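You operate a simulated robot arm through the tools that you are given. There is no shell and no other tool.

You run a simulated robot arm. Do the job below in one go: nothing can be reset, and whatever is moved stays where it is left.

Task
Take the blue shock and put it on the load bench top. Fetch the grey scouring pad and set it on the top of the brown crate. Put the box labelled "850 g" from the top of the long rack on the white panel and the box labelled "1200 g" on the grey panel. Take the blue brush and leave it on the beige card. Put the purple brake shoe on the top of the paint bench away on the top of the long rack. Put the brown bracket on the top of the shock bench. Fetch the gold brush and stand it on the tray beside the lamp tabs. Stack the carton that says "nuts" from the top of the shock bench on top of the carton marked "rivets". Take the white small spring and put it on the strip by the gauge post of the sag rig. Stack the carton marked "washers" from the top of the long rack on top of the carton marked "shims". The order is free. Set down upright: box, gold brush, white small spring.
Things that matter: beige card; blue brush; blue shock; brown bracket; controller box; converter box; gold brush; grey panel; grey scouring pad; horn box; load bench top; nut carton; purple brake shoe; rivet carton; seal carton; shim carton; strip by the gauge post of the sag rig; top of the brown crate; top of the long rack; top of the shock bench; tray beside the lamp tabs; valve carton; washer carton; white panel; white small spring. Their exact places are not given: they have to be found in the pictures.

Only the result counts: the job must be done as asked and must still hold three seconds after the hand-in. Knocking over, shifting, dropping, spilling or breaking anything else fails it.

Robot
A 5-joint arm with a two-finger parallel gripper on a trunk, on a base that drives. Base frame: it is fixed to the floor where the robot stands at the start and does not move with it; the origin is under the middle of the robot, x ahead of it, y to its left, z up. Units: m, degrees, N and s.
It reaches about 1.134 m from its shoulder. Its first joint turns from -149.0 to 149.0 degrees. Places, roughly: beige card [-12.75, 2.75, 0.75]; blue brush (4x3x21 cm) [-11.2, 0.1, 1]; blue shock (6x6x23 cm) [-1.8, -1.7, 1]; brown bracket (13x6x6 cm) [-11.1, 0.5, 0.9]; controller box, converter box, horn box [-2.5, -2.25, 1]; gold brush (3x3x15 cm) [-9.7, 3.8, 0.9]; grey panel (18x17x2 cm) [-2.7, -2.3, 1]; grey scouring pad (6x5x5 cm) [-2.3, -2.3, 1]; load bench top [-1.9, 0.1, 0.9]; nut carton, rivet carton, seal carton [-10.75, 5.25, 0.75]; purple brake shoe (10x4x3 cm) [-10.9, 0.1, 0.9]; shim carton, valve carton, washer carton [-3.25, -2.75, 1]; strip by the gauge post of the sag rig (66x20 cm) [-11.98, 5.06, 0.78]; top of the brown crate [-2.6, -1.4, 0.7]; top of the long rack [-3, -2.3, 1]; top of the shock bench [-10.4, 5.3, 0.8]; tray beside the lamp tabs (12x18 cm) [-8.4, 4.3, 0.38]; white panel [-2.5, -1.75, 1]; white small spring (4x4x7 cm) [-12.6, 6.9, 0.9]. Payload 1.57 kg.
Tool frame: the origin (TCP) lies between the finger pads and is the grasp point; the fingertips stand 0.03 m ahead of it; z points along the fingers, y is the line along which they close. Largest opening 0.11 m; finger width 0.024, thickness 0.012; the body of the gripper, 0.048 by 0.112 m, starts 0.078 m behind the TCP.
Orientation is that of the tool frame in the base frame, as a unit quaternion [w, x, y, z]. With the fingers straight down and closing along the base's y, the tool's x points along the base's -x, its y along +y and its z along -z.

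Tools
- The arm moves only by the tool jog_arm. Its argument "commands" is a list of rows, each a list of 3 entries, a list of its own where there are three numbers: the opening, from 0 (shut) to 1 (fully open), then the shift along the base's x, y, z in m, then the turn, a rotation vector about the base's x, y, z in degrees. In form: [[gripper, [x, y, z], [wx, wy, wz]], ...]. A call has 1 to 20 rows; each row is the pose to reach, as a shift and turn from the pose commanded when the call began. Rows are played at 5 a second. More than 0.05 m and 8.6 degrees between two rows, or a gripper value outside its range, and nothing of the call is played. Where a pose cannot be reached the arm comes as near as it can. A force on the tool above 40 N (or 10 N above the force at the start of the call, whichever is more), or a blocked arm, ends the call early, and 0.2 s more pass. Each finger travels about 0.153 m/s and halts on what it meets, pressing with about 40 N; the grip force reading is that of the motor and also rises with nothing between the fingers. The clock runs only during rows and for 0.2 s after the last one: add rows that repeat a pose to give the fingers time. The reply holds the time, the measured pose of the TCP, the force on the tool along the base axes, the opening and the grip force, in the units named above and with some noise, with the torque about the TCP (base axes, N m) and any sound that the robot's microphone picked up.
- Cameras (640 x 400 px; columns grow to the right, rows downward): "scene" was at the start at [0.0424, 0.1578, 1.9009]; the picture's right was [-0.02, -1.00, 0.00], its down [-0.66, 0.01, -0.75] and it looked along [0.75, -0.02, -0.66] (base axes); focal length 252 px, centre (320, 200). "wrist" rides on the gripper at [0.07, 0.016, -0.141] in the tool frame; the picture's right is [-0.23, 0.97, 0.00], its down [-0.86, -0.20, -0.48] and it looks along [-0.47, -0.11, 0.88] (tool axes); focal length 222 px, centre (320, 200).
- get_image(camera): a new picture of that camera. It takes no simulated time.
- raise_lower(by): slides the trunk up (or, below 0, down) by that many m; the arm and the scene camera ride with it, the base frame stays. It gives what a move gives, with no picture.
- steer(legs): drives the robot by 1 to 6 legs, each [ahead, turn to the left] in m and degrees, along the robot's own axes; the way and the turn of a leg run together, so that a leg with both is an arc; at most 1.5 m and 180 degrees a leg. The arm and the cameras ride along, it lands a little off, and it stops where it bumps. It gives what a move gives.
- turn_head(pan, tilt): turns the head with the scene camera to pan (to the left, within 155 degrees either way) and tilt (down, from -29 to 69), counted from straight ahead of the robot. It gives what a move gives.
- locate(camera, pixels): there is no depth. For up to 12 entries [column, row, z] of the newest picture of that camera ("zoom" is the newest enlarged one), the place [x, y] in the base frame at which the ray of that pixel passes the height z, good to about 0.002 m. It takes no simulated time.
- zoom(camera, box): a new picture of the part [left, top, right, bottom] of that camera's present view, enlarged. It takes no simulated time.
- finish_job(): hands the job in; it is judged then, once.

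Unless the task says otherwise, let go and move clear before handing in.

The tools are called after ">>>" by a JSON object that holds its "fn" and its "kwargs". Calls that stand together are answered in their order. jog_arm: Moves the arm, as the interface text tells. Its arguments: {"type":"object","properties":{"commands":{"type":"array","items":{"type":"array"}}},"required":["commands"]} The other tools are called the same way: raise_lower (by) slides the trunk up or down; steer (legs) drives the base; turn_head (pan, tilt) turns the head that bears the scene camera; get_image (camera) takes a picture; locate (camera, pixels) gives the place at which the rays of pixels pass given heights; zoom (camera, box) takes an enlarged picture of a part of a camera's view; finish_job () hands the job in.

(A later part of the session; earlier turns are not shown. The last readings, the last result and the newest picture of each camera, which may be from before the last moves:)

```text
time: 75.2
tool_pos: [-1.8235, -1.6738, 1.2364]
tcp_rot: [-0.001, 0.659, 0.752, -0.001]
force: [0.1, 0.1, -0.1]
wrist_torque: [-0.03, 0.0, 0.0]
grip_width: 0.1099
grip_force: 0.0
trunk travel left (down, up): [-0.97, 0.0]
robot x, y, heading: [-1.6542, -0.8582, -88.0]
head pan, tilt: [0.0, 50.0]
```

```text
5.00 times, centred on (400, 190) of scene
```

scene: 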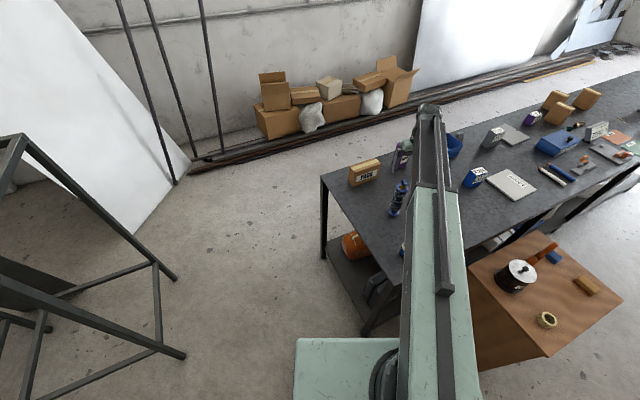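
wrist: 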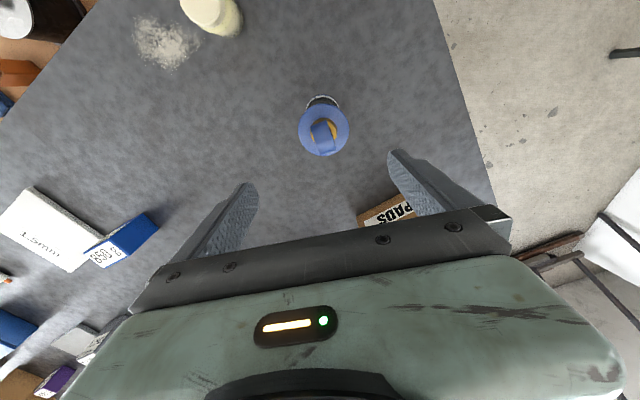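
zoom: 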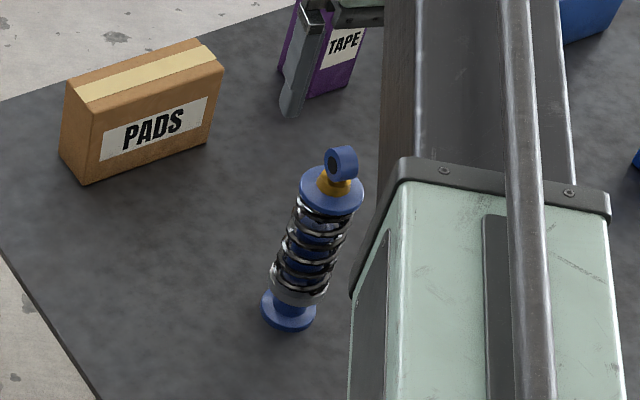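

The collar centre is at wrist (323.6,129.7) and the base disc at scene (393.6,212). I'll cross-check both cameras.

>>> {"fn": "locate", "kwargs": {"camera": "scene", "pixels": [[393.6, 211, 0.93], [393.6, 213, 0.92], [402.4, 188.6, 1.1], [402.4, 188.6, 1.08]]}}

>>> {"fn": "locate", "kwargs": {"camera": "zoom", "pixels": [[289, 308, 0.93], [332, 190, 1.1], [344, 160, 1.14]]}}

>>> {"fn": "locate", "kwargs": {"camera": "wrist", "pixels": [[323.6, 129.7, 1.1], [323.6, 129.7, 1.08]]}}

```text
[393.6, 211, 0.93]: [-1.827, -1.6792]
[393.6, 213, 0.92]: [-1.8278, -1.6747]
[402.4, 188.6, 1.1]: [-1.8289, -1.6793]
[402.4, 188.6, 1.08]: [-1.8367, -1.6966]
```

```text
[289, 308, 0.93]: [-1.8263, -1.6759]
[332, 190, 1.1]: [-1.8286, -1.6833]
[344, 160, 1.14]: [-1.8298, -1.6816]
```

```text
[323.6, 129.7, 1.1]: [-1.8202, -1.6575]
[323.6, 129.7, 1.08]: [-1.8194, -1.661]
```

The two cameras agree if the rack top is nearer z≈0.95. I'll confirm with the rack's left near corner seen in both pictures.

>>> {"fn": "zoom", "kwargs": {"camera": "scene", "box": [300, 140, 420, 215]}}

>>> {"fn": "locate", "kwargs": {"camera": "scene", "pixels": [[322, 178, 0.93], [322, 178, 0.95], [322, 178, 0.97]]}}

>>> {"fn": "locate", "kwargs": {"camera": "wrist", "pixels": [[497, 207, 0.93], [497, 207, 0.95], [497, 207, 0.97], [213, 10, 0.93], [213, 10, 1.0]]}}

```text
5.33 times, centred on (360, 178) of scene
```

zoom: 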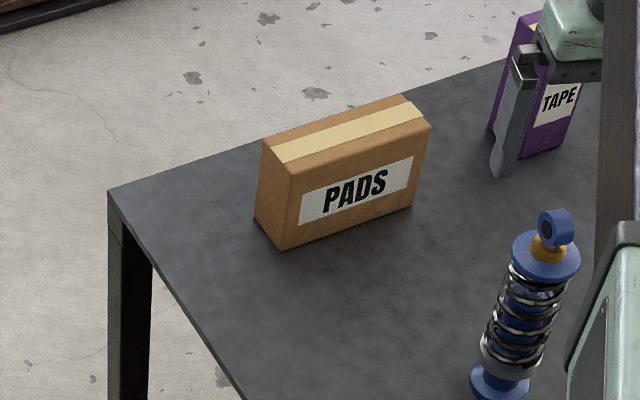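

```text
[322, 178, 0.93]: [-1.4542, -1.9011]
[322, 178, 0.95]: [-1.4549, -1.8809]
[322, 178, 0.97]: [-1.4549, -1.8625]
```

```text
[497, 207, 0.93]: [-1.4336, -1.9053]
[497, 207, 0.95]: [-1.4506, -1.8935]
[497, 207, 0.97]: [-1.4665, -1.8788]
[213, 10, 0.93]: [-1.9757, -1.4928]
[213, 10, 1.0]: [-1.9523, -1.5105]
```

The rack top is at z≈0.948, so the shock's top is about 1.178 and it stands at (−1.821,−1.656). I'll centre on it, lower to z≈1.112 and grip the collar region.

>>> {"fn": "jog_arm", "kwargs": {"commands": [[1, [0.0025, 0.018, 0], [0, 0, 0]], [1, [0.0025, 0.018, 0], [0, 0, 0]]]}}

>>> {"fn": "raise_lower", "kwargs": {"by": -0.06}}

>>> {"fn": "get_image", "kwargs": {"camera": "wrist"}}

```text
time: 75.8
tool_pos: [-1.8211, -1.6567, 1.2357]
tcp_rot: [-0.001, 0.659, 0.752, -0.001]
force: [0.4, -0.4, 0.3]
wrist_torque: [0.01, -0.01, -0.01]
grip_width: 0.1101
grip_force: 0.0
trunk travel left (down, up): [-0.97, 0.0]
robot x, y, heading: [-1.6557, -0.859, -88.0]
head pan, tilt: [0.0, 50.0]
```

```text
time: 76.8
tool_pos: [-1.8207, -1.657, 1.1767]
tcp_rot: [0.0, 0.659, 0.752, -0.001]
force: [-0.3, -0.5, 0.5]
wrist_torque: [-0.03, 0.07, 0.01]
grip_width: 0.11
grip_force: 0.1
trunk travel left (down, up): [-0.91, 0.06]
robot x, y, heading: [-1.6565, -0.8533, -87.9]
head pan, tilt: [0.0, 50.0]
```

```text
taken
```

wrist: 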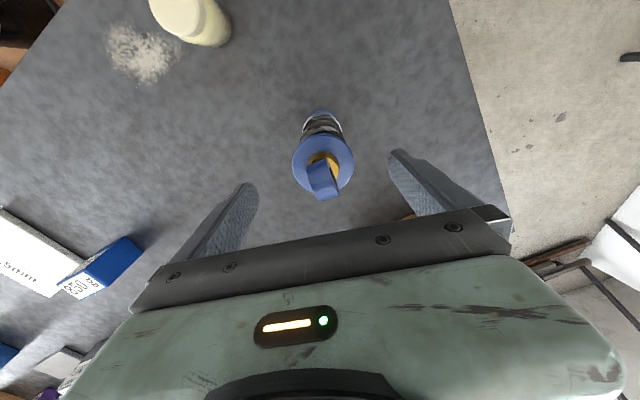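

The collar now appears at (323,163), between the fingers; a position check then the final descent.

>>> {"fn": "locate", "kwargs": {"camera": "wrist", "pixels": [[323, 163, 1.127], [323, 163, 1.11]]}}

>>> {"fn": "raise_lower", "kwargs": {"by": -0.063}}

>>> {"fn": "get_image", "kwargs": {"camera": "wrist"}}

```text
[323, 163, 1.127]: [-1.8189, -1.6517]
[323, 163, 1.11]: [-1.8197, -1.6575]
```

```text
time: 77.8
tool_pos: [-1.8202, -1.6573, 1.1132]
tcp_rot: [-0.001, 0.659, 0.752, -0.001]
force: [-0.3, 0.3, -0.2]
wrist_torque: [-0.02, -0.01, 0.01]
grip_width: 0.1098
grip_force: 0.0
trunk travel left (down, up): [-0.847, 0.123]
robot x, y, heading: [-1.6558, -0.855, -87.8]
head pan, tilt: [0.0, 50.0]
```

```text
taken
```

wrist: 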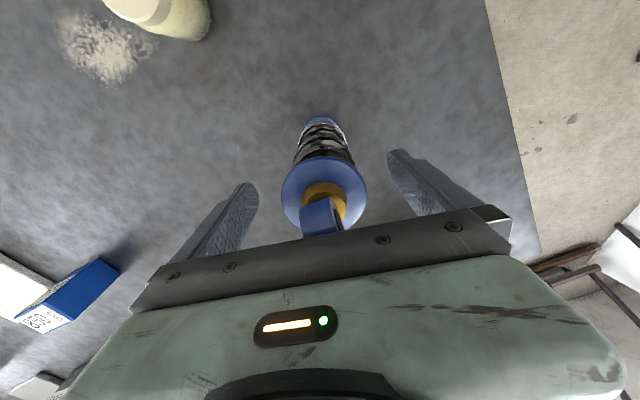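

The collar sits between the fingers with no contact force. I'll close the gripper and hold.

>>> {"fn": "jog_arm", "kwargs": {"commands": [[0.6, [0, 0, 0], [0, 0, 0]], [0.4, [0, 0, 0], [0, 0, 0]], [0, [0, 0, 0], [0, 0, 0]], [0, [0, 0, 0], [0, 0, 0]], [0, [0, 0, 0], [0, 0, 0]], [0, [0, 0, 0], [0, 0, 0]]]}}

>>> {"fn": "raise_lower", "kwargs": {"by": 0.02}}

>>> {"fn": "get_image", "kwargs": {"camera": "wrist"}}

>>> {"fn": "zoom", "kwargs": {"camera": "scene", "box": [340, 140, 460, 215]}}

```text
time: 79.2
tool_pos: [-1.8201, -1.6577, 1.1143]
tcp_rot: [0.0, 0.659, 0.752, -0.001]
force: [4.1, 0.7, 0.7]
wrist_torque: [0.2, -0.81, -0.03]
grip_width: 0.0548
grip_force: 40.3
trunk travel left (down, up): [-0.847, 0.123]
robot x, y, heading: [-1.6582, -0.8557, -87.8]
head pan, tilt: [0.0, 50.0]
```

```text
time: 79.9
tool_pos: [-1.8223, -1.6582, 1.134]
tcp_rot: [-0.001, 0.66, 0.752, -0.001]
force: [-0.1, -0.3, -8.7]
wrist_torque: [-0.02, -0.01, 0.0]
grip_width: 0.0551
grip_force: 39.4
trunk travel left (down, up): [-0.867, 0.103]
robot x, y, heading: [-1.6517, -0.8562, -87.7]
head pan, tilt: [0.0, 50.0]
```

```text
taken
```

wrist: 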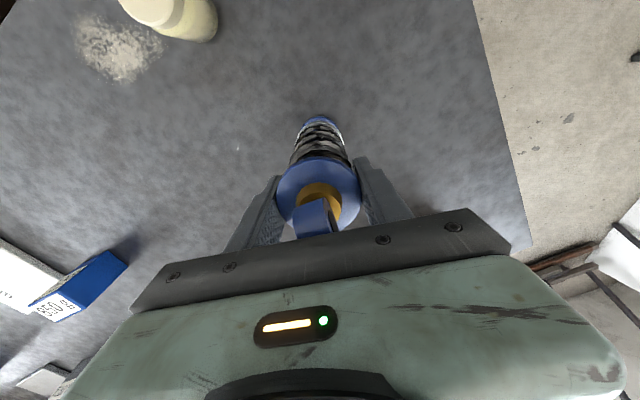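

```text
5.33 times, centred on (400, 178) of scene
```

zoom: 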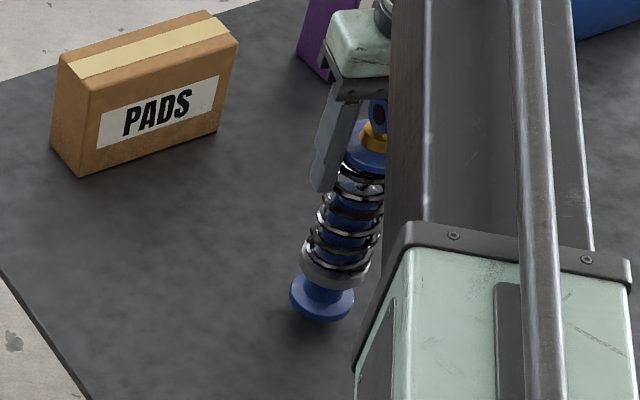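

The shock is held (weight ≈8.7 N, bottom 0.166 below the TCP). I'll raise fully, retract the arm, then turn right to face the load bench.

>>> {"fn": "raise_lower", "kwargs": {"by": 0.103}}

>>> {"fn": "jog_arm", "kwargs": {"commands": [[0, [0.011, 0.044, 0], [0, 0, 0]], [0, [0.022, 0.088, 0], [0, 0, 0]], [0, [0.033, 0.132, 0], [0, 0, 0]], [0, [0.043, 0.176, 0], [0, 0, 0]], [0, [0.054, 0.22, 0], [0, 0, 0]], [0, [0.054, 0.22, 0], [0, 0, 0]]]}}

>>> {"fn": "steer", "kwargs": {"legs": [[0, -85], [0, -80]]}}

>>> {"fn": "turn_head", "kwargs": {"pan": 0, "tilt": 50}}

>>> {"fn": "get_image", "kwargs": {"camera": "scene"}}

```text
time: 81.2
tool_pos: [-1.8209, -1.658, 1.2362]
tcp_rot: [-0.001, 0.659, 0.752, -0.001]
force: [-0.4, -0.4, -9.4]
wrist_torque: [0.01, -0.03, -0.03]
grip_width: 0.055
grip_force: 39.9
trunk travel left (down, up): [-0.97, 0.0]
robot x, y, heading: [-1.6538, -0.8534, -87.7]
head pan, tilt: [0.0, 50.0]
```

```text
time: 82.6
tool_pos: [-1.7674, -1.4397, 1.2359]
tcp_rot: [0.0, 0.659, 0.752, -0.001]
force: [-0.3, -1.0, -8.3]
wrist_torque: [0.0, 0.0, 0.0]
grip_width: 0.0549
grip_force: 39.7
trunk travel left (down, up): [-0.97, 0.0]
robot x, y, heading: [-1.6537, -0.8592, -87.9]
head pan, tilt: [0.0, 50.0]
```

```text
time: 90.0
tool_pos: [-1.7112, -0.2721, 1.2359]
tcp_rot: [0.0, 0.837, -0.547, 0.001]
force: [-0.2, 0.7, -7.6]
wrist_torque: [-0.01, -0.03, -0.03]
grip_width: 0.0548
grip_force: 39.5
trunk travel left (down, up): [-0.97, 0.0]
robot x, y, heading: [-1.6978, -0.881, 109.3]
head pan, tilt: [0.0, 50.0]
```

```text
time: 90.6
tool_pos: [-1.7077, -0.2721, 1.2361]
tcp_rot: [0.0, 0.838, -0.546, 0.001]
force: [0.6, 0.0, -8.5]
wrist_torque: [-0.01, -0.01, -0.02]
grip_width: 0.0549
grip_force: 39.7
trunk travel left (down, up): [-0.97, 0.0]
robot x, y, heading: [-1.7001, -0.8785, 109.6]
head pan, tilt: [0.0, 50.0]
```

```text
taken
```

scene: 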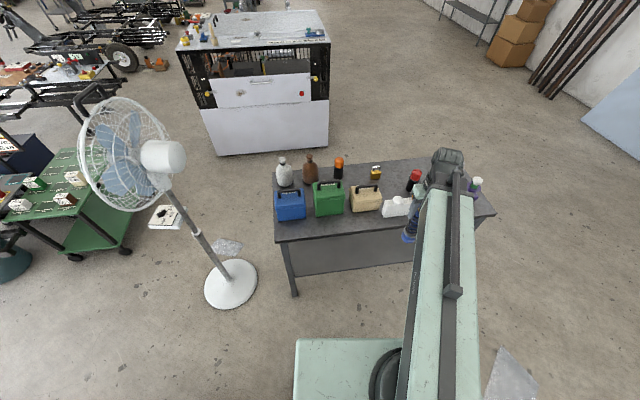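

The shock hangs safely and the bench is in view. I'll zoom to choose a free patch and measure the bench height.

>>> {"fn": "zoom", "kwargs": {"camera": "scene", "box": [260, 140, 500, 300]}}

>>> {"fn": "locate", "kwargs": {"camera": "scene", "pixels": [[294, 296, 0.0], [280, 243, 0.88], [496, 214, 0.88], [466, 152, 0.88], [276, 167, 0.88]]}}

```text
2.50 times, centred on (380, 220) of scene
```

zoom: 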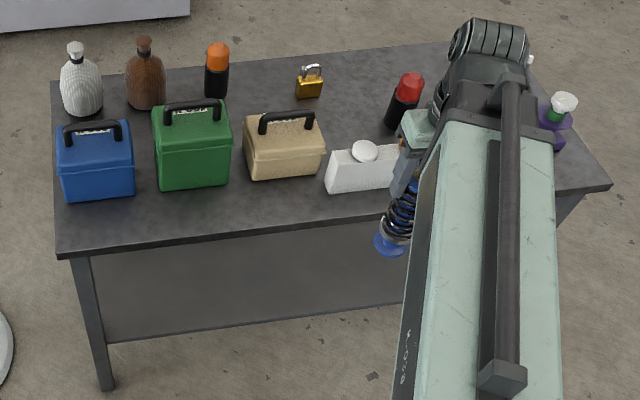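

```text
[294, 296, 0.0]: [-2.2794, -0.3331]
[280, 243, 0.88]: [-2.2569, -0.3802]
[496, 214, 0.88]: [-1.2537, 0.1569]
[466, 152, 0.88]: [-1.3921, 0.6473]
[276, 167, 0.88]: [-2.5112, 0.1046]
```

The bench is free behind the red spray (around u≈1.41, v≈1.10). I'll swing the arm slightly right, drive ahead 0.2 m and recheck.

>>> {"fn": "jog_arm", "kwargs": {"commands": [[0, [0.042, 0.008, 0], [0, 0, 0]], [0, [0.085, 0.016, 0], [0, 0, 0]], [0, [0.127, 0.0236, 0], [0, 0, 0]], [0, [0.127, 0.0236, 0], [0, 0, 0]]]}}

>>> {"fn": "steer", "kwargs": {"legs": [[0.2, 0]]}}

>>> {"fn": "turn_head", "kwargs": {"pan": 0, "tilt": 55}}

>>> {"fn": "get_image", "kwargs": {"camera": "scene"}}

>>> {"fn": "get_image", "kwargs": {"camera": "wrist"}}

```text
time: 91.6
tool_pos: [-1.5822, -0.2501, 1.2363]
tcp_rot: [-0.001, 0.838, -0.546, 0.001]
force: [-1.0, -0.5, -9.0]
wrist_torque: [-0.02, 0.0, 0.02]
grip_width: 0.0549
grip_force: 40.3
trunk travel left (down, up): [-0.97, 0.0]
robot x, y, heading: [-1.6996, -0.8777, 109.2]
head pan, tilt: [0.0, 50.0]
```

```text
time: 93.2
tool_pos: [-1.6517, -0.0603, 1.2365]
tcp_rot: [0.001, 0.839, -0.545, 0.001]
force: [0.1, 0.1, -8.2]
wrist_torque: [-0.02, -0.02, 0.0]
grip_width: 0.055
grip_force: 39.9
trunk travel left (down, up): [-0.97, 0.0]
robot x, y, heading: [-1.766, -0.6874, 109.6]
head pan, tilt: [0.0, 50.0]
```

```text
time: 93.9
tool_pos: [-1.6501, -0.0607, 1.2359]
tcp_rot: [0.0, 0.838, -0.545, 0.0]
force: [0.4, -0.2, -8.6]
wrist_torque: [-0.01, -0.01, -0.03]
grip_width: 0.055
grip_force: 39.9
trunk travel left (down, up): [-0.97, 0.0]
robot x, y, heading: [-1.7656, -0.6852, 109.5]
head pan, tilt: [0.0, 55.0]
```

```text
taken
```

scene: 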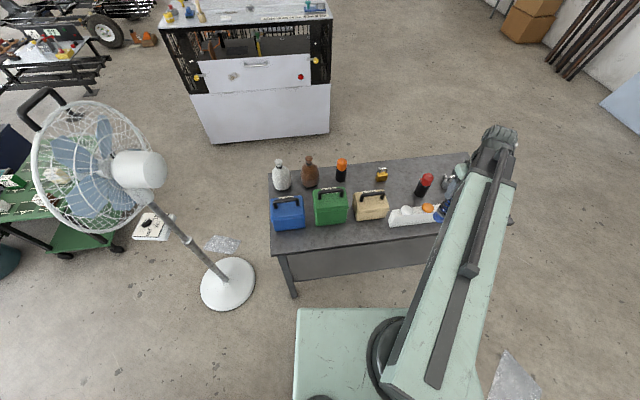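

```text
taken
```

wrist: 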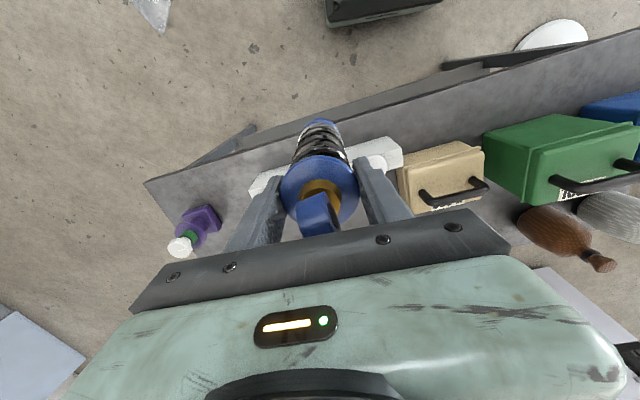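

The shock hangs at u≈1.50, in front of the bench. I'll extend it across the bench past the red spray and check with the wrist camera.

>>> {"fn": "jog_arm", "kwargs": {"commands": [[0, [-0.0245, 0.041, 0], [0, 0, 0]], [0, [-0.049, 0.082, 0], [0, 0, 0]], [0, [-0.0735, 0.123, 0], [0, 0, 0]], [0, [-0.098, 0.164, 0], [0, 0, 0]], [0, [-0.1225, 0.206, 0], [0, 0, 0]], [0, [-0.147, 0.247, 0], [0, 0, 0]], [0, [-0.1715, 0.288, 0], [0, 0, 0]], [0, [-0.196, 0.329, 0], [0, 0, 0]], [0, [-0.196, 0.329, 0], [0, 0, 0]]]}}

>>> {"fn": "get_image", "kwargs": {"camera": "scene"}}

>>> {"fn": "get_image", "kwargs": {"camera": "wrist"}}

```text
time: 95.9
tool_pos: [-1.8448, 0.2525, 1.2364]
tcp_rot: [-0.001, 0.838, -0.545, 0.0]
force: [0.5, 0.0, -9.1]
wrist_torque: [-0.04, -0.02, 0.01]
grip_width: 0.0548
grip_force: 39.9
out of reach, approached as far as the arm can: row 8, 9
trunk travel left (down, up): [-0.97, 0.0]
robot x, y, heading: [-1.7638, -0.6906, 109.3]
head pan, tilt: [0.0, 55.0]
```

```text
taken
```

scene: 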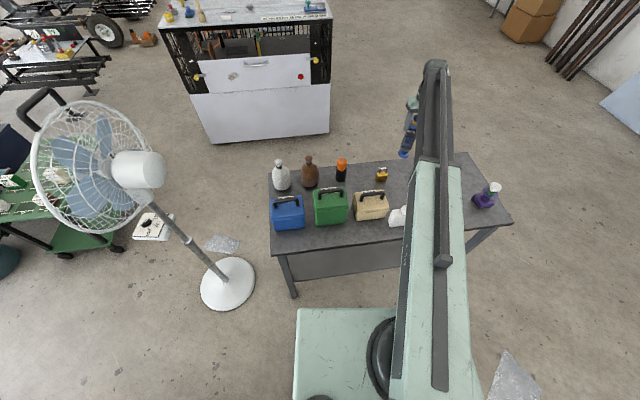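

```text
taken
```

wrist: 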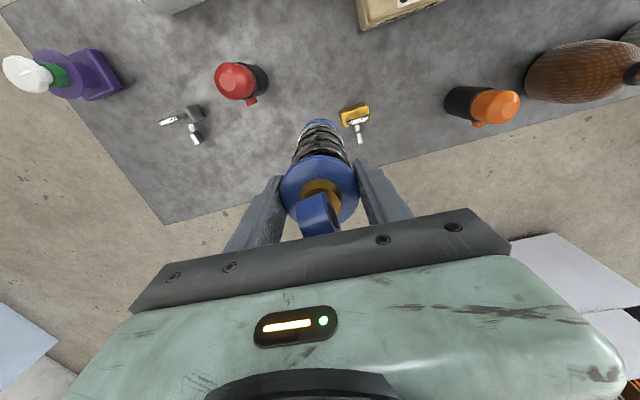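

The reach limit is about 0.95 m from the robot centre. I'll locate the neighbours from the wrist view to choose the drop point.

>>> {"fn": "locate", "kwargs": {"camera": "wrist", "pixels": [[262, 82, 0.88], [230, 82, 1.03], [352, 118, 0.9], [192, 112, 0.9], [195, 140, 0.93], [165, 222, 0.88], [465, 140, 0.88], [362, 140, 0.93]]}}

>>> {"fn": "zoom", "kwargs": {"camera": "wrist", "box": [140, 40, 420, 215]}}

```text
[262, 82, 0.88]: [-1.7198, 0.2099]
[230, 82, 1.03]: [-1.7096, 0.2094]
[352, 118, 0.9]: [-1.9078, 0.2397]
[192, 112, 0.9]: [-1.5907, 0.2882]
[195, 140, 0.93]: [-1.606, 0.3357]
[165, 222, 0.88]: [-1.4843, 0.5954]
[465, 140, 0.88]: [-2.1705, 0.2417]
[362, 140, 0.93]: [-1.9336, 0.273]
```

```text
2.29 times, centred on (280, 128) of wrist
```

zoom: 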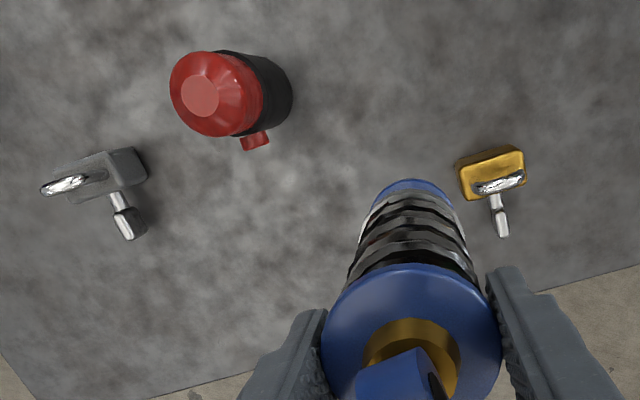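

The free spot is near (−1.745,0.33) (spray at (−1.715,0.21), locks at (−1.91,0.24) and (−1.60,0.31)). I'll drive ahead 0.12 m to bring it into reach.

>>> {"fn": "steer", "kwargs": {"legs": [[0.12, 0]]}}

```text
time: 97.1
tool_pos: [-1.8878, 0.3684, 1.2342]
tcp_rot: [-0.001, 0.839, -0.544, 0.001]
force: [-0.8, 0.4, -9.1]
wrist_torque: [-0.02, -0.01, 0.0]
grip_width: 0.055
grip_force: 40.3
trunk travel left (down, up): [-0.97, 0.0]
robot x, y, heading: [-1.8064, -0.5744, 109.8]
head pan, tilt: [0.0, 55.0]
```

Now the spot is in reach; I'll move the shock over (−1.745,0.33).

>>> {"fn": "jog_arm", "kwargs": {"commands": [[0, [0.048, -0.013, 0], [0, 0, 0]], [0, [0.095, -0.026, 0], [0, 0, 0]], [0, [0.143, -0.038, 0], [0, 0, 0]], [0, [0.143, -0.038, 0], [0, 0, 0]]]}}

>>> {"fn": "get_image", "kwargs": {"camera": "wrist"}}

```text
time: 98.1
tool_pos: [-1.7446, 0.3268, 1.2358]
tcp_rot: [-0.001, 0.839, -0.544, 0.0]
force: [-0.7, 0.2, -9.9]
wrist_torque: [-0.04, 0.0, 0.01]
grip_width: 0.0547
grip_force: 40.0
trunk travel left (down, up): [-0.97, 0.0]
robot x, y, heading: [-1.8034, -0.5738, 109.4]
head pan, tilt: [0.0, 55.0]
```

```text
taken
```

wrist: 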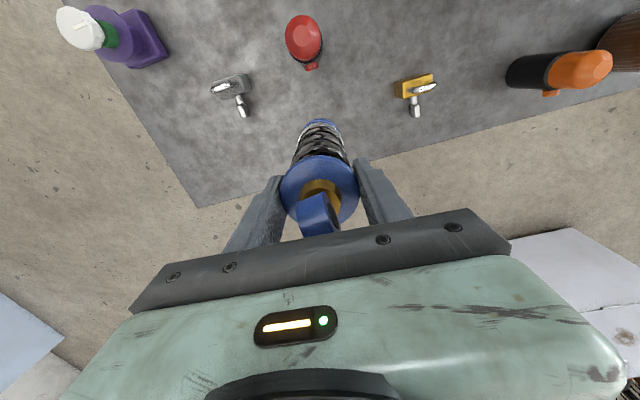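

The shock is over free bench. I'll lower most of the way, then in small steps while watching the force.

>>> {"fn": "raise_lower", "kwargs": {"by": -0.165}}

>>> {"fn": "raise_lower", "kwargs": {"by": -0.008}}

>>> {"fn": "get_image", "kwargs": {"camera": "wrist"}}

```text
time: 100.0
tool_pos: [-1.7451, 0.3272, 1.0709]
tcp_rot: [-0.001, 0.839, -0.545, -0.001]
force: [-0.1, -0.9, -9.1]
wrist_torque: [0.0, -0.01, 0.0]
grip_width: 0.0547
grip_force: 39.9
trunk travel left (down, up): [-0.805, 0.165]
robot x, y, heading: [-1.8047, -0.5704, 109.6]
head pan, tilt: [0.0, 55.0]
```

```text
time: 100.6
tool_pos: [-1.7459, 0.3277, 1.0634]
tcp_rot: [-0.001, 0.839, -0.544, 0.0]
force: [-0.1, 0.0, -9.2]
wrist_torque: [-0.05, -0.01, -0.02]
grip_width: 0.0547
grip_force: 40.2
trunk travel left (down, up): [-0.797, 0.173]
robot x, y, heading: [-1.808, -0.5726, 109.5]
head pan, tilt: [0.0, 55.0]
```

```text
taken
```

wrist: 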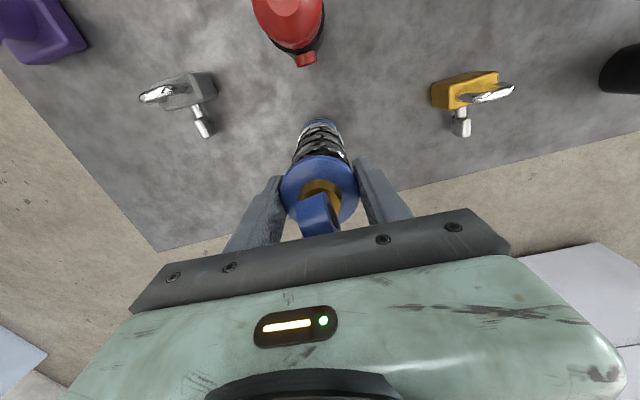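

Still hanging (≈9 N). I'll continue in small steps.

>>> {"fn": "raise_lower", "kwargs": {"by": -0.006}}

>>> {"fn": "raise_lower", "kwargs": {"by": -0.005}}

>>> {"fn": "raise_lower", "kwargs": {"by": -0.004}}

```text
time: 101.1
tool_pos: [-1.7455, 0.3275, 1.0575]
tcp_rot: [-0.001, 0.839, -0.544, 0.0]
force: [0.5, 0.5, -8.9]
wrist_torque: [0.02, -0.01, 0.03]
grip_width: 0.0547
grip_force: 39.5
trunk travel left (down, up): [-0.791, 0.179]
robot x, y, heading: [-1.8048, -0.577, 109.2]
head pan, tilt: [0.0, 55.0]
```

```text
time: 101.7
tool_pos: [-1.7444, 0.3277, 1.0535]
tcp_rot: [-0.001, 0.839, -0.544, 0.0]
force: [0.9, 0.4, -9.1]
wrist_torque: [-0.01, 0.02, 0.01]
grip_width: 0.0548
grip_force: 39.4
trunk travel left (down, up): [-0.786, 0.184]
robot x, y, heading: [-1.8064, -0.5739, 109.5]
head pan, tilt: [0.0, 55.0]
```

```text
time: 102.2
tool_pos: [-1.7446, 0.3276, 1.048]
tcp_rot: [-0.001, 0.839, -0.544, 0.0]
force: [0.4, -0.2, -8.6]
wrist_torque: [-0.01, 0.0, 0.02]
grip_width: 0.0549
grip_force: 39.9
trunk travel left (down, up): [-0.782, 0.188]
robot x, y, heading: [-1.8019, -0.5728, 109.5]
head pan, tilt: [0.0, 55.0]
```

No contact yet; continuing in 5 mm steps.

>>> {"fn": "raise_lower", "kwargs": {"by": -0.005}}

>>> {"fn": "raise_lower", "kwargs": {"by": -0.004}}

>>> {"fn": "zoom", "kwargs": {"camera": "scene", "box": [360, 110, 520, 230]}}

```text
time: 102.7
tool_pos: [-1.7449, 0.3273, 1.0431]
tcp_rot: [0.0, 0.839, -0.544, -0.001]
force: [-0.4, 0.9, -8.8]
wrist_torque: [-0.02, 0.03, 0.01]
grip_width: 0.0547
grip_force: 40.3
trunk travel left (down, up): [-0.777, 0.193]
robot x, y, heading: [-1.8041, -0.5748, 109.5]
head pan, tilt: [0.0, 55.0]
```

```text
time: 103.2
tool_pos: [-1.7447, 0.3273, 1.0391]
tcp_rot: [-0.001, 0.839, -0.544, 0.0]
force: [0.5, 0.3, -8.2]
wrist_torque: [-0.01, 0.02, -0.03]
grip_width: 0.0547
grip_force: 40.5
trunk travel left (down, up): [-0.773, 0.197]
robot x, y, heading: [-1.807, -0.5751, 109.6]
head pan, tilt: [0.0, 55.0]
```

```text
3.33 times, centred on (440, 170) of scene
```

zoom: 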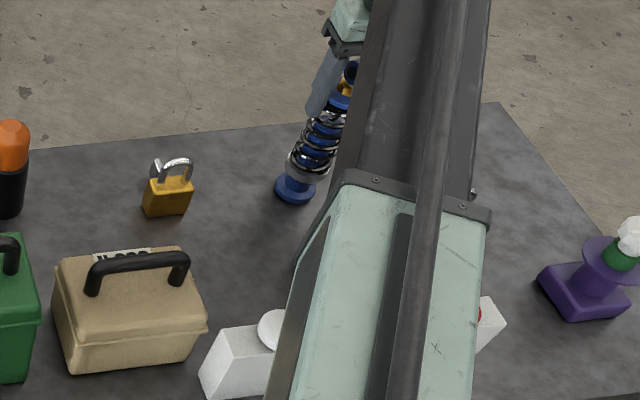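

The base disc appears close to the bench at zoom (296,188). I'll compute its height from the ray.

>>> {"fn": "locate", "kwargs": {"camera": "zoom", "pixels": [[296, 188, 0.88], [296, 188, 0.87], [296, 188, 0.86], [296, 188, 0.85]]}}

>>> {"fn": "raise_lower", "kwargs": {"by": -0.004}}

>>> {"fn": "raise_lower", "kwargs": {"by": -0.004}}

```text
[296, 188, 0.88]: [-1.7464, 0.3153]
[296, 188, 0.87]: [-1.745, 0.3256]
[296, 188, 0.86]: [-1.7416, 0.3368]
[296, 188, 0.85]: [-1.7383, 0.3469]
```

```text
time: 103.8
tool_pos: [-1.7459, 0.327, 1.0344]
tcp_rot: [-0.002, 0.839, -0.544, -0.001]
force: [-0.3, -0.7, -6.5]
wrist_torque: [-0.15, -0.02, 0.0]
grip_width: 0.0546
grip_force: 40.2
trunk travel left (down, up): [-0.769, 0.201]
robot x, y, heading: [-1.7998, -0.5755, 109.5]
head pan, tilt: [0.0, 55.0]
```

```text
time: 104.3
tool_pos: [-1.7446, 0.326, 1.035]
tcp_rot: [-0.004, 0.839, -0.544, 0.0]
force: [1.6, 7.5, 30.9]
wrist_torque: [0.35, -0.38, 0.05]
grip_width: 0.0545
grip_force: 39.8
trunk travel left (down, up): [-0.765, 0.205]
robot x, y, heading: [-1.8067, -0.5783, 109.7]
head pan, tilt: [0.0, 55.0]
```

Contact reached (force jumped to +31 N). I'll relieve 3 mm, then open the fingers.

>>> {"fn": "raise_lower", "kwargs": {"by": 0.003}}

>>> {"fn": "jog_arm", "kwargs": {"commands": [[0.55, [0, 0, 0], [0, 0, 0]], [0.7, [0, 0, 0], [0, 0, 0]], [0.9, [0, 0, 0], [0, 0, 0]], [1, [0, 0, 0], [0, 0, 0]], [1, [0, 0, 0], [0, 0, 0]]]}}

>>> {"fn": "get_image", "kwargs": {"camera": "wrist"}}

```text
time: 104.8
tool_pos: [-1.7457, 0.3262, 1.0342]
tcp_rot: [-0.001, 0.839, -0.544, -0.001]
force: [1.0, -1.5, -0.6]
wrist_torque: [-0.61, -0.35, 0.01]
grip_width: 0.0547
grip_force: 40.4
trunk travel left (down, up): [-0.768, 0.202]
robot x, y, heading: [-1.8049, -0.5774, 109.6]
head pan, tilt: [0.0, 55.0]
```

```text
time: 106.0
tool_pos: [-1.7446, 0.3267, 1.0358]
tcp_rot: [-0.002, 0.839, -0.544, -0.001]
force: [-1.0, 0.3, -0.3]
wrist_torque: [-0.02, 0.01, -0.02]
grip_width: 0.11
grip_force: 0.2
trunk travel left (down, up): [-0.768, 0.202]
robot x, y, heading: [-1.8059, -0.5736, 109.3]
head pan, tilt: [0.0, 55.0]
```

```text
taken
```

wrist: 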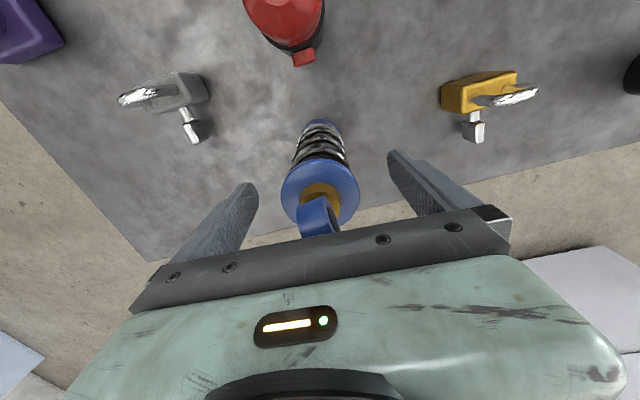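

The shock stands freely between the open fingers. I'll raise straight up to the top.

>>> {"fn": "raise_lower", "kwargs": {"by": 0.202}}

>>> {"fn": "get_image", "kwargs": {"camera": "wrist"}}

>>> {"fn": "get_image", "kwargs": {"camera": "scene"}}

```text
time: 108.2
tool_pos: [-1.7456, 0.3271, 1.2365]
tcp_rot: [-0.002, 0.839, -0.544, -0.001]
force: [0.0, -0.2, -0.2]
wrist_torque: [0.02, -0.03, -0.04]
grip_width: 0.11
grip_force: 0.0
trunk travel left (down, up): [-0.97, 0.0]
robot x, y, heading: [-1.8048, -0.5716, 109.7]
head pan, tilt: [0.0, 55.0]
```

```text
taken
```

wrist: 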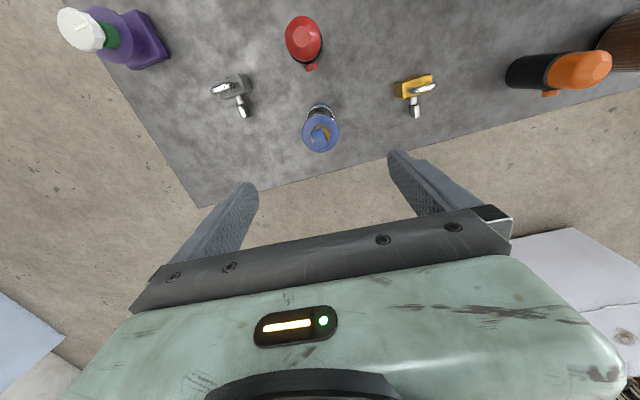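

```text
taken
```

scene: 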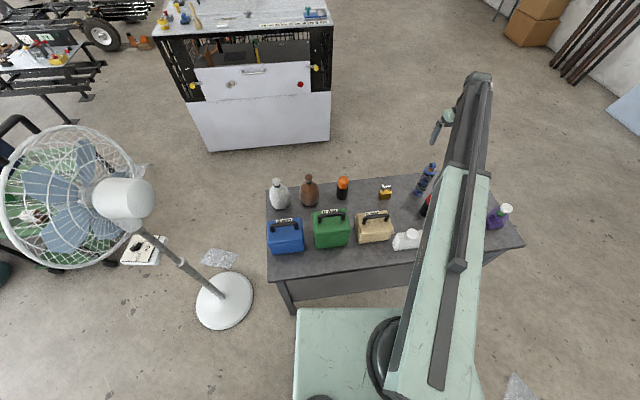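

The blue shock stands on the load bench. Next I'll retract the arm, back off and turn to face along the rack from the crate side for the 850 g box.

>>> {"fn": "jog_arm", "kwargs": {"commands": [[1, [-0.005, -0.045, 0], [0, 0, 0]], [1, [-0.01, -0.09, 0], [0, 0, 0]], [1, [-0.016, -0.135, 0], [0, 0, 0]], [1, [-0.021, -0.18, 0], [0, 0, 0]], [1, [-0.026, -0.225, 0], [0, 0, 0]], [1, [-0.031, -0.27, 0], [0, 0, 0]], [1, [-0.036, -0.315, 0], [0, 0, 0]], [1, [-0.041, -0.36, 0], [0, 0, 0]], [1, [-0.046, -0.4, 0], [0, 0, 0]], [1, [-0.046, -0.4, 0], [0, 0, 0]]]}}

>>> {"fn": "steer", "kwargs": {"legs": [[-0.3, 0], [0, 97.5], [0.3, 0]]}}

>>> {"fn": "turn_head", "kwargs": {"pan": 25, "tilt": 50}}

>>> {"fn": "get_image", "kwargs": {"camera": "scene"}}

```text
time: 110.4
tool_pos: [-1.7833, -0.0042, 1.2362]
tcp_rot: [-0.002, 0.839, -0.544, 0.0]
force: [0.0, 0.2, -0.5]
wrist_torque: [-0.02, 0.01, 0.0]
grip_width: 0.11
grip_force: 0.1
out of reach, approached as far as the arm can: row 8, 9, 10
trunk travel left (down, up): [-0.97, 0.0]
robot x, y, heading: [-1.8033, -0.5701, 109.6]
head pan, tilt: [0.0, 55.0]
```

```text
time: 118.2
tool_pos: [-2.5452, -1.0353, 1.2346]
tcp_rot: [-0.001, 0.964, 0.267, 0.0]
force: [-1.0, -0.2, -0.4]
wrist_torque: [0.0, 0.0, 0.0]
grip_width: 0.1103
grip_force: 0.1
trunk travel left (down, up): [-0.97, 0.0]
robot x, y, heading: [-1.9751, -0.9904, -153.3]
head pan, tilt: [0.0, 55.0]
```

```text
time: 119.1
tool_pos: [-2.5441, -1.0339, 1.2366]
tcp_rot: [-0.001, 0.964, 0.267, -0.001]
force: [0.3, 0.3, 0.3]
wrist_torque: [0.0, 0.02, -0.01]
grip_width: 0.1103
grip_force: 0.1
trunk travel left (down, up): [-0.97, 0.0]
robot x, y, heading: [-1.9747, -0.9905, -153.4]
head pan, tilt: [25.0, 50.0]
```

```text
taken
```

scene: 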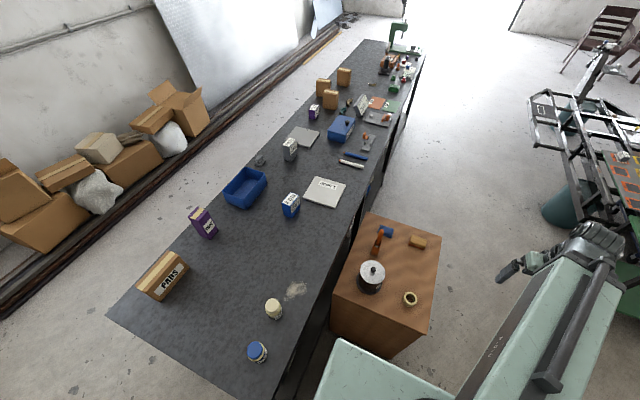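

I'm at u≈2.21, v≈0.02 with a clear view of the rack top. I'll enlarge the blue 850 g box and the white panel.

>>> {"fn": "zoom", "kwargs": {"camera": "scene", "box": [250, 160, 370, 235]}}

>>> {"fn": "locate", "kwargs": {"camera": "zoom", "pixels": [[320, 200, 0.948]]}}

>>> {"fn": "zoom", "kwargs": {"camera": "scene", "box": [240, 60, 400, 160]}}

```text
5.33 times, centred on (310, 198) of scene
```

zoom: 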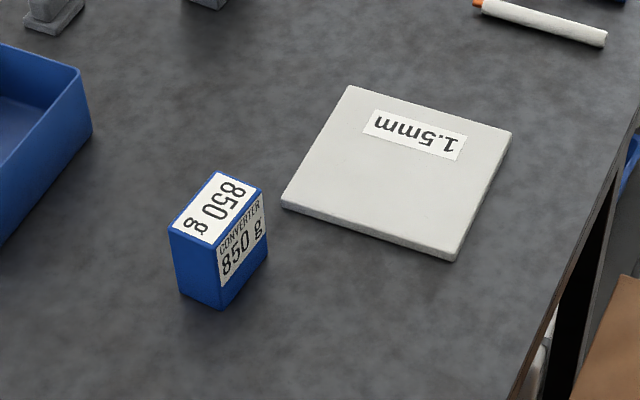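

```text
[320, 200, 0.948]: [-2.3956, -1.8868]
```

```text
4.00 times, centred on (320, 110) of scene
```

zoom: 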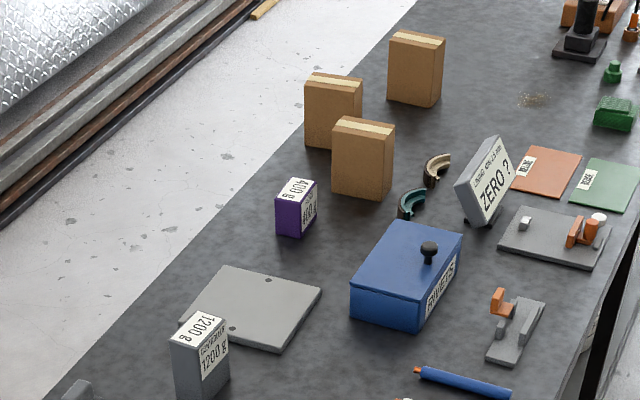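

I'll locate the box's corners and the panel corners from the scene picture.

>>> {"fn": "locate", "kwargs": {"camera": "scene", "pixels": [[284.1, 215.4, 0.948], [291.2, 218.3, 0.948], [300.1, 208.9, 0.948], [290.9, 192.6, 1.05], [299.5, 196.1, 1.05], [289.4, 206.1, 1.05], [281.7, 202.7, 1.05], [315.6, 176.4, 0.968], [345.8, 185.4, 0.968], [335.5, 208.0, 0.968], [302.9, 198.0, 0.968]]}}

```text
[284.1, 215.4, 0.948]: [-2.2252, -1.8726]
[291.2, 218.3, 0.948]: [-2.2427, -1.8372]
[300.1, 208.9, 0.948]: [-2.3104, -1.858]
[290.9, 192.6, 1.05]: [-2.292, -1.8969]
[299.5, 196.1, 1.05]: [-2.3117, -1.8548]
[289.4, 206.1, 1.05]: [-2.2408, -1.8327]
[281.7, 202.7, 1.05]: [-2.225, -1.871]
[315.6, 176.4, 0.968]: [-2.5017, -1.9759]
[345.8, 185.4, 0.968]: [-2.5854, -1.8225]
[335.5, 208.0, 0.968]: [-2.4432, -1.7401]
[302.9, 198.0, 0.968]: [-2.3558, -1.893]
```

The 850 g box (0.041×0.072×0.10 m) is centred near (−2.268,−1.865), the white panel near (−2.47,−1.858). I'll edge forward 0.13 m to get both in reach and place the gripper above the box.

>>> {"fn": "steer", "kwargs": {"legs": [[0.13, 0]]}}

```text
time: 120.3
tool_pos: [-2.6652, -1.0922, 1.2368]
tcp_rot: [0.0, 0.964, 0.265, 0.0]
force: [-0.5, -0.5, 0.6]
wrist_torque: [0.0, -0.02, 0.01]
grip_width: 0.11
grip_force: 0.1
trunk travel left (down, up): [-0.97, 0.0]
robot x, y, heading: [-2.0964, -1.0477, -153.5]
head pan, tilt: [25.0, 50.0]
```

I'll swing the gripper out and over the box along a two-part path, rotating −9° to match its sides.

>>> {"fn": "jog_arm", "kwargs": {"commands": [[1, [0.003, -0.047, 0], [0, 0, 0]], [1, [0.006, -0.093, 0], [0, 0, 0]], [1, [0.01, -0.14, 0], [0, 0, 0]], [1, [0.013, -0.187, 0], [0, 0, 0]], [1, [0.016, -0.233, 0], [0, 0, 0]], [1, [0.019, -0.28, 0], [0, 0, 0]], [1, [0.023, -0.327, 0], [0, 0, 0]], [1, [0.026, -0.373, 0], [0, 0, 0]], [1, [0.029, -0.42, 0], [0, 0, -2]], [1, [0.065, -0.455, 0], [0, 0, -4]], [1, [0.1, -0.49, 0], [0, 0, -6]], [1, [0.135, -0.523, 0], [0, 0, -9]], [1, [0.17, -0.556, 0], [0, 0, -9]], [1, [0.205, -0.589, 0], [0, 0, -9]], [1, [0.24, -0.622, 0], [0, 0, -9]], [1, [0.275, -0.656, 0], [0, 0, -9]], [1, [0.31, -0.69, 0], [0, 0, -9]], [1, [0.345, -0.723, 0], [0, 0, -9]], [1, [0.38, -0.757, 0], [0, 0, -9]], [1, [0.397, -0.773, 0], [0, 0, -9]]]}}

>>> {"fn": "get_image", "kwargs": {"camera": "wrist"}}

```text
refused: row 10 steps farther than a row can; nothing moved
```

```text
taken
```

wrist: 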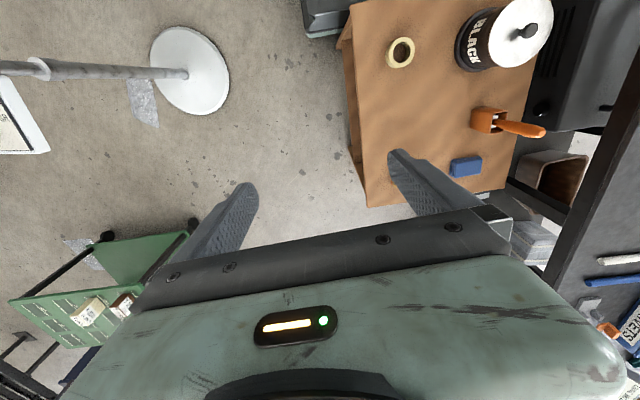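

One row step was slightly over 0.05 m; I'll resend with smaller steps.

>>> {"fn": "jog_arm", "kwargs": {"commands": [[1, [0.003, -0.047, 0], [0, 0, 0]], [1, [0.006, -0.093, 0], [0, 0, 0]], [1, [0.01, -0.14, 0], [0, 0, 0]], [1, [0.013, -0.187, 0], [0, 0, 0]], [1, [0.016, -0.233, 0], [0, 0, 0]], [1, [0.019, -0.28, 0], [0, 0, 0]], [1, [0.023, -0.327, 0], [0, 0, 0]], [1, [0.026, -0.373, 0], [0, 0, 0]], [1, [0.029, -0.42, 0], [0, 0, -2]], [1, [0.063, -0.453, 0], [0, 0, -4]], [1, [0.097, -0.485, 0], [0, 0, -6]], [1, [0.131, -0.518, 0], [0, 0, -9]], [1, [0.165, -0.55, 0], [0, 0, -9]], [1, [0.198, -0.582, 0], [0, 0, -9]], [1, [0.232, -0.614, 0], [0, 0, -9]], [1, [0.265, -0.646, 0], [0, 0, -9]], [1, [0.298, -0.678, 0], [0, 0, -9]], [1, [0.331, -0.71, 0], [0, 0, -9]], [1, [0.364, -0.742, 0], [0, 0, -9]], [1, [0.397, -0.773, 0], [0, 0, -9]]]}}

>>> {"fn": "get_image", "kwargs": {"camera": "wrist"}}

```text
time: 124.5
tool_pos: [-2.262, -1.8664, 1.2354]
tcp_rot: [-0.001, 0.982, 0.189, -0.001]
force: [-0.5, 0.1, 0.1]
wrist_torque: [-0.01, -0.05, -0.02]
grip_width: 0.1102
grip_force: 0.1
out of reach, approached as far as the arm can: row 9, 15
trunk travel left (down, up): [-0.97, 0.0]
robot x, y, heading: [-2.0941, -1.0486, -153.3]
head pan, tilt: [25.0, 50.0]
```

```text
taken
```

wrist: 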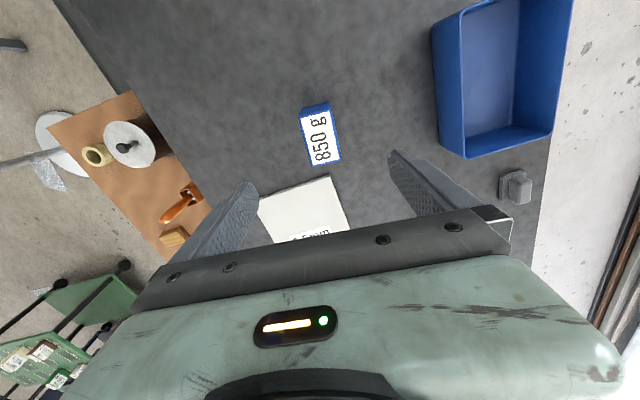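

The box's top label is at (319,137) between the finger lines. I'll zoom to measure its corners and the pad at (515,188).

>>> {"fn": "zoom", "kwargs": {"camera": "wrist", "box": [270, 85, 370, 185]}}

>>> {"fn": "locate", "kwargs": {"camera": "wrist", "pixels": [[515, 190, 0.99], [265, 200, 0.968], [330, 178, 0.968]]}}

```text
4.00 times, centred on (320, 135) of wrist
```

zoom: 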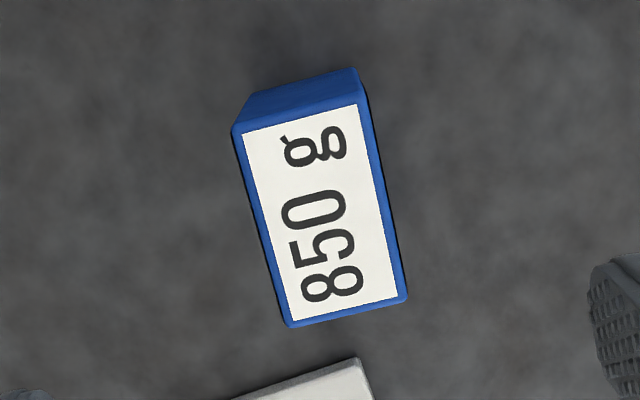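

```text
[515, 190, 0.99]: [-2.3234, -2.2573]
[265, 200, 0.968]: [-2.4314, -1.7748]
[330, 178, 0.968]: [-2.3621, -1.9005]
```

>>> {"fn": "locate", "kwargs": {"camera": "wrist", "pixels": [[298.3, 117.5, 1.05], [330.5, 109.3, 1.05], [341.7, 159.5, 1.05], [311.8, 166.5, 1.05], [298.3, 117.5, 1.04], [341.7, 159.5, 1.04]]}}

```text
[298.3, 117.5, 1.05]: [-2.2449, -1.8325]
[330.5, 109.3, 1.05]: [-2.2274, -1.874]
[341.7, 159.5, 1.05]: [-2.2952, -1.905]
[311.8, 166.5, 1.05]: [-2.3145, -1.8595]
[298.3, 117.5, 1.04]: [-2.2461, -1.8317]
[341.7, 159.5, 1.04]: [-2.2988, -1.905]
```

Both cameras agree: box centre (−2.2705,−1.868), grip axis 113° matches the tool. I'll centre and lower to z≈1.005.

>>> {"fn": "jog_arm", "kwargs": {"commands": [[1, [-0.0085, -0.0016, 0], [0, 0, 1]], [1, [-0.0085, -0.0016, 0], [0, 0, 1]]]}}

>>> {"fn": "raise_lower", "kwargs": {"by": -0.15}}

>>> {"fn": "get_image", "kwargs": {"camera": "wrist"}}

```text
time: 125.2
tool_pos: [-2.2735, -1.867, 1.2365]
tcp_rot: [-0.001, 0.98, 0.198, -0.001]
force: [-1.1, 1.5, 0.5]
wrist_torque: [0.04, -0.02, 0.02]
grip_width: 0.11
grip_force: 0.0
trunk travel left (down, up): [-0.97, 0.0]
robot x, y, heading: [-2.0955, -1.0506, -153.4]
head pan, tilt: [25.0, 50.0]
```

```text
time: 126.9
tool_pos: [-2.2733, -1.8651, 1.0881]
tcp_rot: [0.0, 0.98, 0.197, -0.001]
force: [0.7, 0.9, 0.3]
wrist_torque: [0.01, -0.04, -0.03]
grip_width: 0.1101
grip_force: 0.0
trunk travel left (down, up): [-0.82, 0.15]
robot x, y, heading: [-2.0944, -1.0466, -153.7]
head pan, tilt: [25.0, 50.0]
```

```text
taken
```

wrist: 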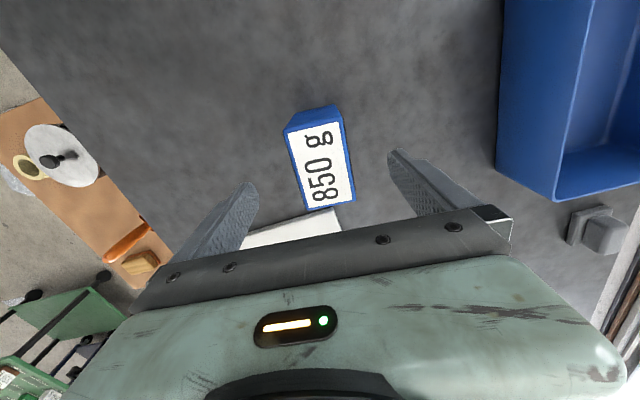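

The box is nicely centred between the fingers. I'll lower the last 0.083 m and grip.

>>> {"fn": "raise_lower", "kwargs": {"by": -0.083}}

>>> {"fn": "jog_arm", "kwargs": {"commands": [[0.7, [0, 0, 0], [0, 0, 0]], [0.5, [0, 0, 0], [0, 0, 0]], [0.35, [0, 0, 0], [0, 0, 0]], [0, [0, 0, 0], [0, 0, 0]], [0, [0, 0, 0], [0, 0, 0]], [0, [0, 0, 0], [0, 0, 0]]]}}

>>> {"fn": "raise_lower", "kwargs": {"by": 0.08}}

>>> {"fn": "get_image", "kwargs": {"camera": "wrist"}}

```text
time: 128.1
tool_pos: [-2.2725, -1.8657, 1.0036]
tcp_rot: [-0.001, 0.98, 0.198, -0.001]
force: [0.4, -0.3, 0.0]
wrist_torque: [0.0, 0.03, -0.03]
grip_width: 0.11
grip_force: 0.1
trunk travel left (down, up): [-0.737, 0.233]
robot x, y, heading: [-2.097, -1.0487, -153.7]
head pan, tilt: [25.0, 50.0]
```

```text
time: 129.5
tool_pos: [-2.2725, -1.8673, 1.0034]
tcp_rot: [0.001, 0.98, 0.197, -0.001]
force: [4.3, -15.4, 11.9]
wrist_torque: [-0.89, -0.36, -0.05]
grip_width: 0.0498
grip_force: 40.2
trunk travel left (down, up): [-0.737, 0.233]
robot x, y, heading: [-2.0941, -1.0466, -153.6]
head pan, tilt: [25.0, 50.0]
```

```text
time: 130.7
tool_pos: [-2.2736, -1.8668, 1.0831]
tcp_rot: [-0.002, 0.98, 0.197, -0.001]
force: [0.3, -0.3, -9.9]
wrist_torque: [-0.02, 0.01, 0.01]
grip_width: 0.0505
grip_force: 39.7
trunk travel left (down, up): [-0.817, 0.153]
robot x, y, heading: [-2.0934, -1.051, -153.4]
head pan, tilt: [25.0, 50.0]
```

```text
taken
```

wrist: 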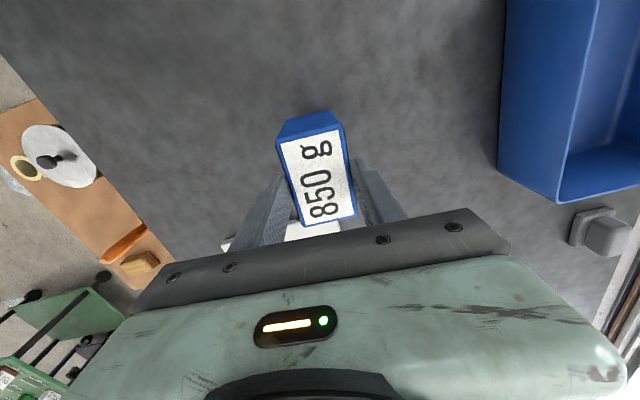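

The box is held (~1 kg). I'll carry it 0.2 m over the white panel's centre.

>>> {"fn": "jog_arm", "kwargs": {"commands": [[0, [-0.045, 0.002, 0], [0, 0, 0]], [0, [-0.09, 0.004, 0], [0, 0, 0]], [0, [-0.135, 0.006, 0], [0, 0, 0]], [0, [-0.18, 0.008, 0], [0, 0, 0]], [0, [-0.198, 0.009, 0], [0, 0, 3]], [0, [-0.198, 0.009, 0], [0, 0, 5]], [0, [-0.198, 0.009, 0], [0, 0, 5]]]}}

>>> {"fn": "get_image", "kwargs": {"camera": "wrist"}}

>>> {"fn": "get_image", "kwargs": {"camera": "scene"}}

```text
time: 132.3
tool_pos: [-2.4717, -1.859, 1.0831]
tcp_rot: [0.0, 0.971, 0.239, -0.001]
force: [0.0, 0.8, -7.9]
wrist_torque: [-0.03, -0.04, -0.04]
grip_width: 0.0502
grip_force: 39.9
trunk travel left (down, up): [-0.817, 0.153]
robot x, y, heading: [-2.0951, -1.053, -153.3]
head pan, tilt: [25.0, 50.0]
```

```text
taken
```

wrist: 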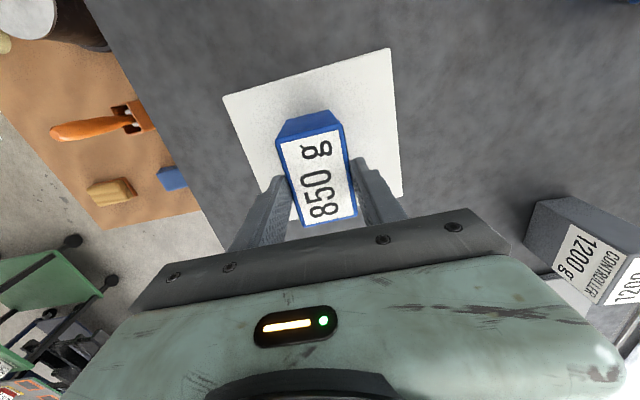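

```text
taken
```

scene: 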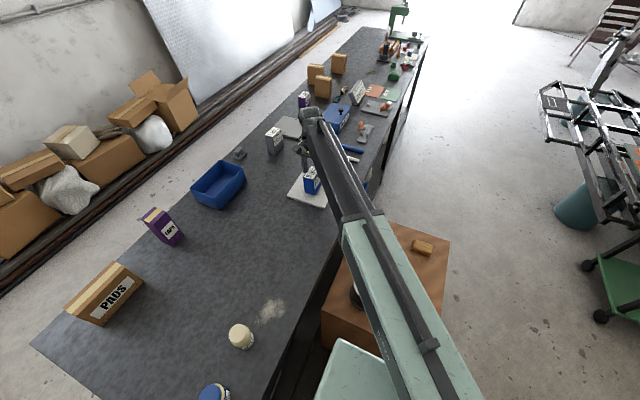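

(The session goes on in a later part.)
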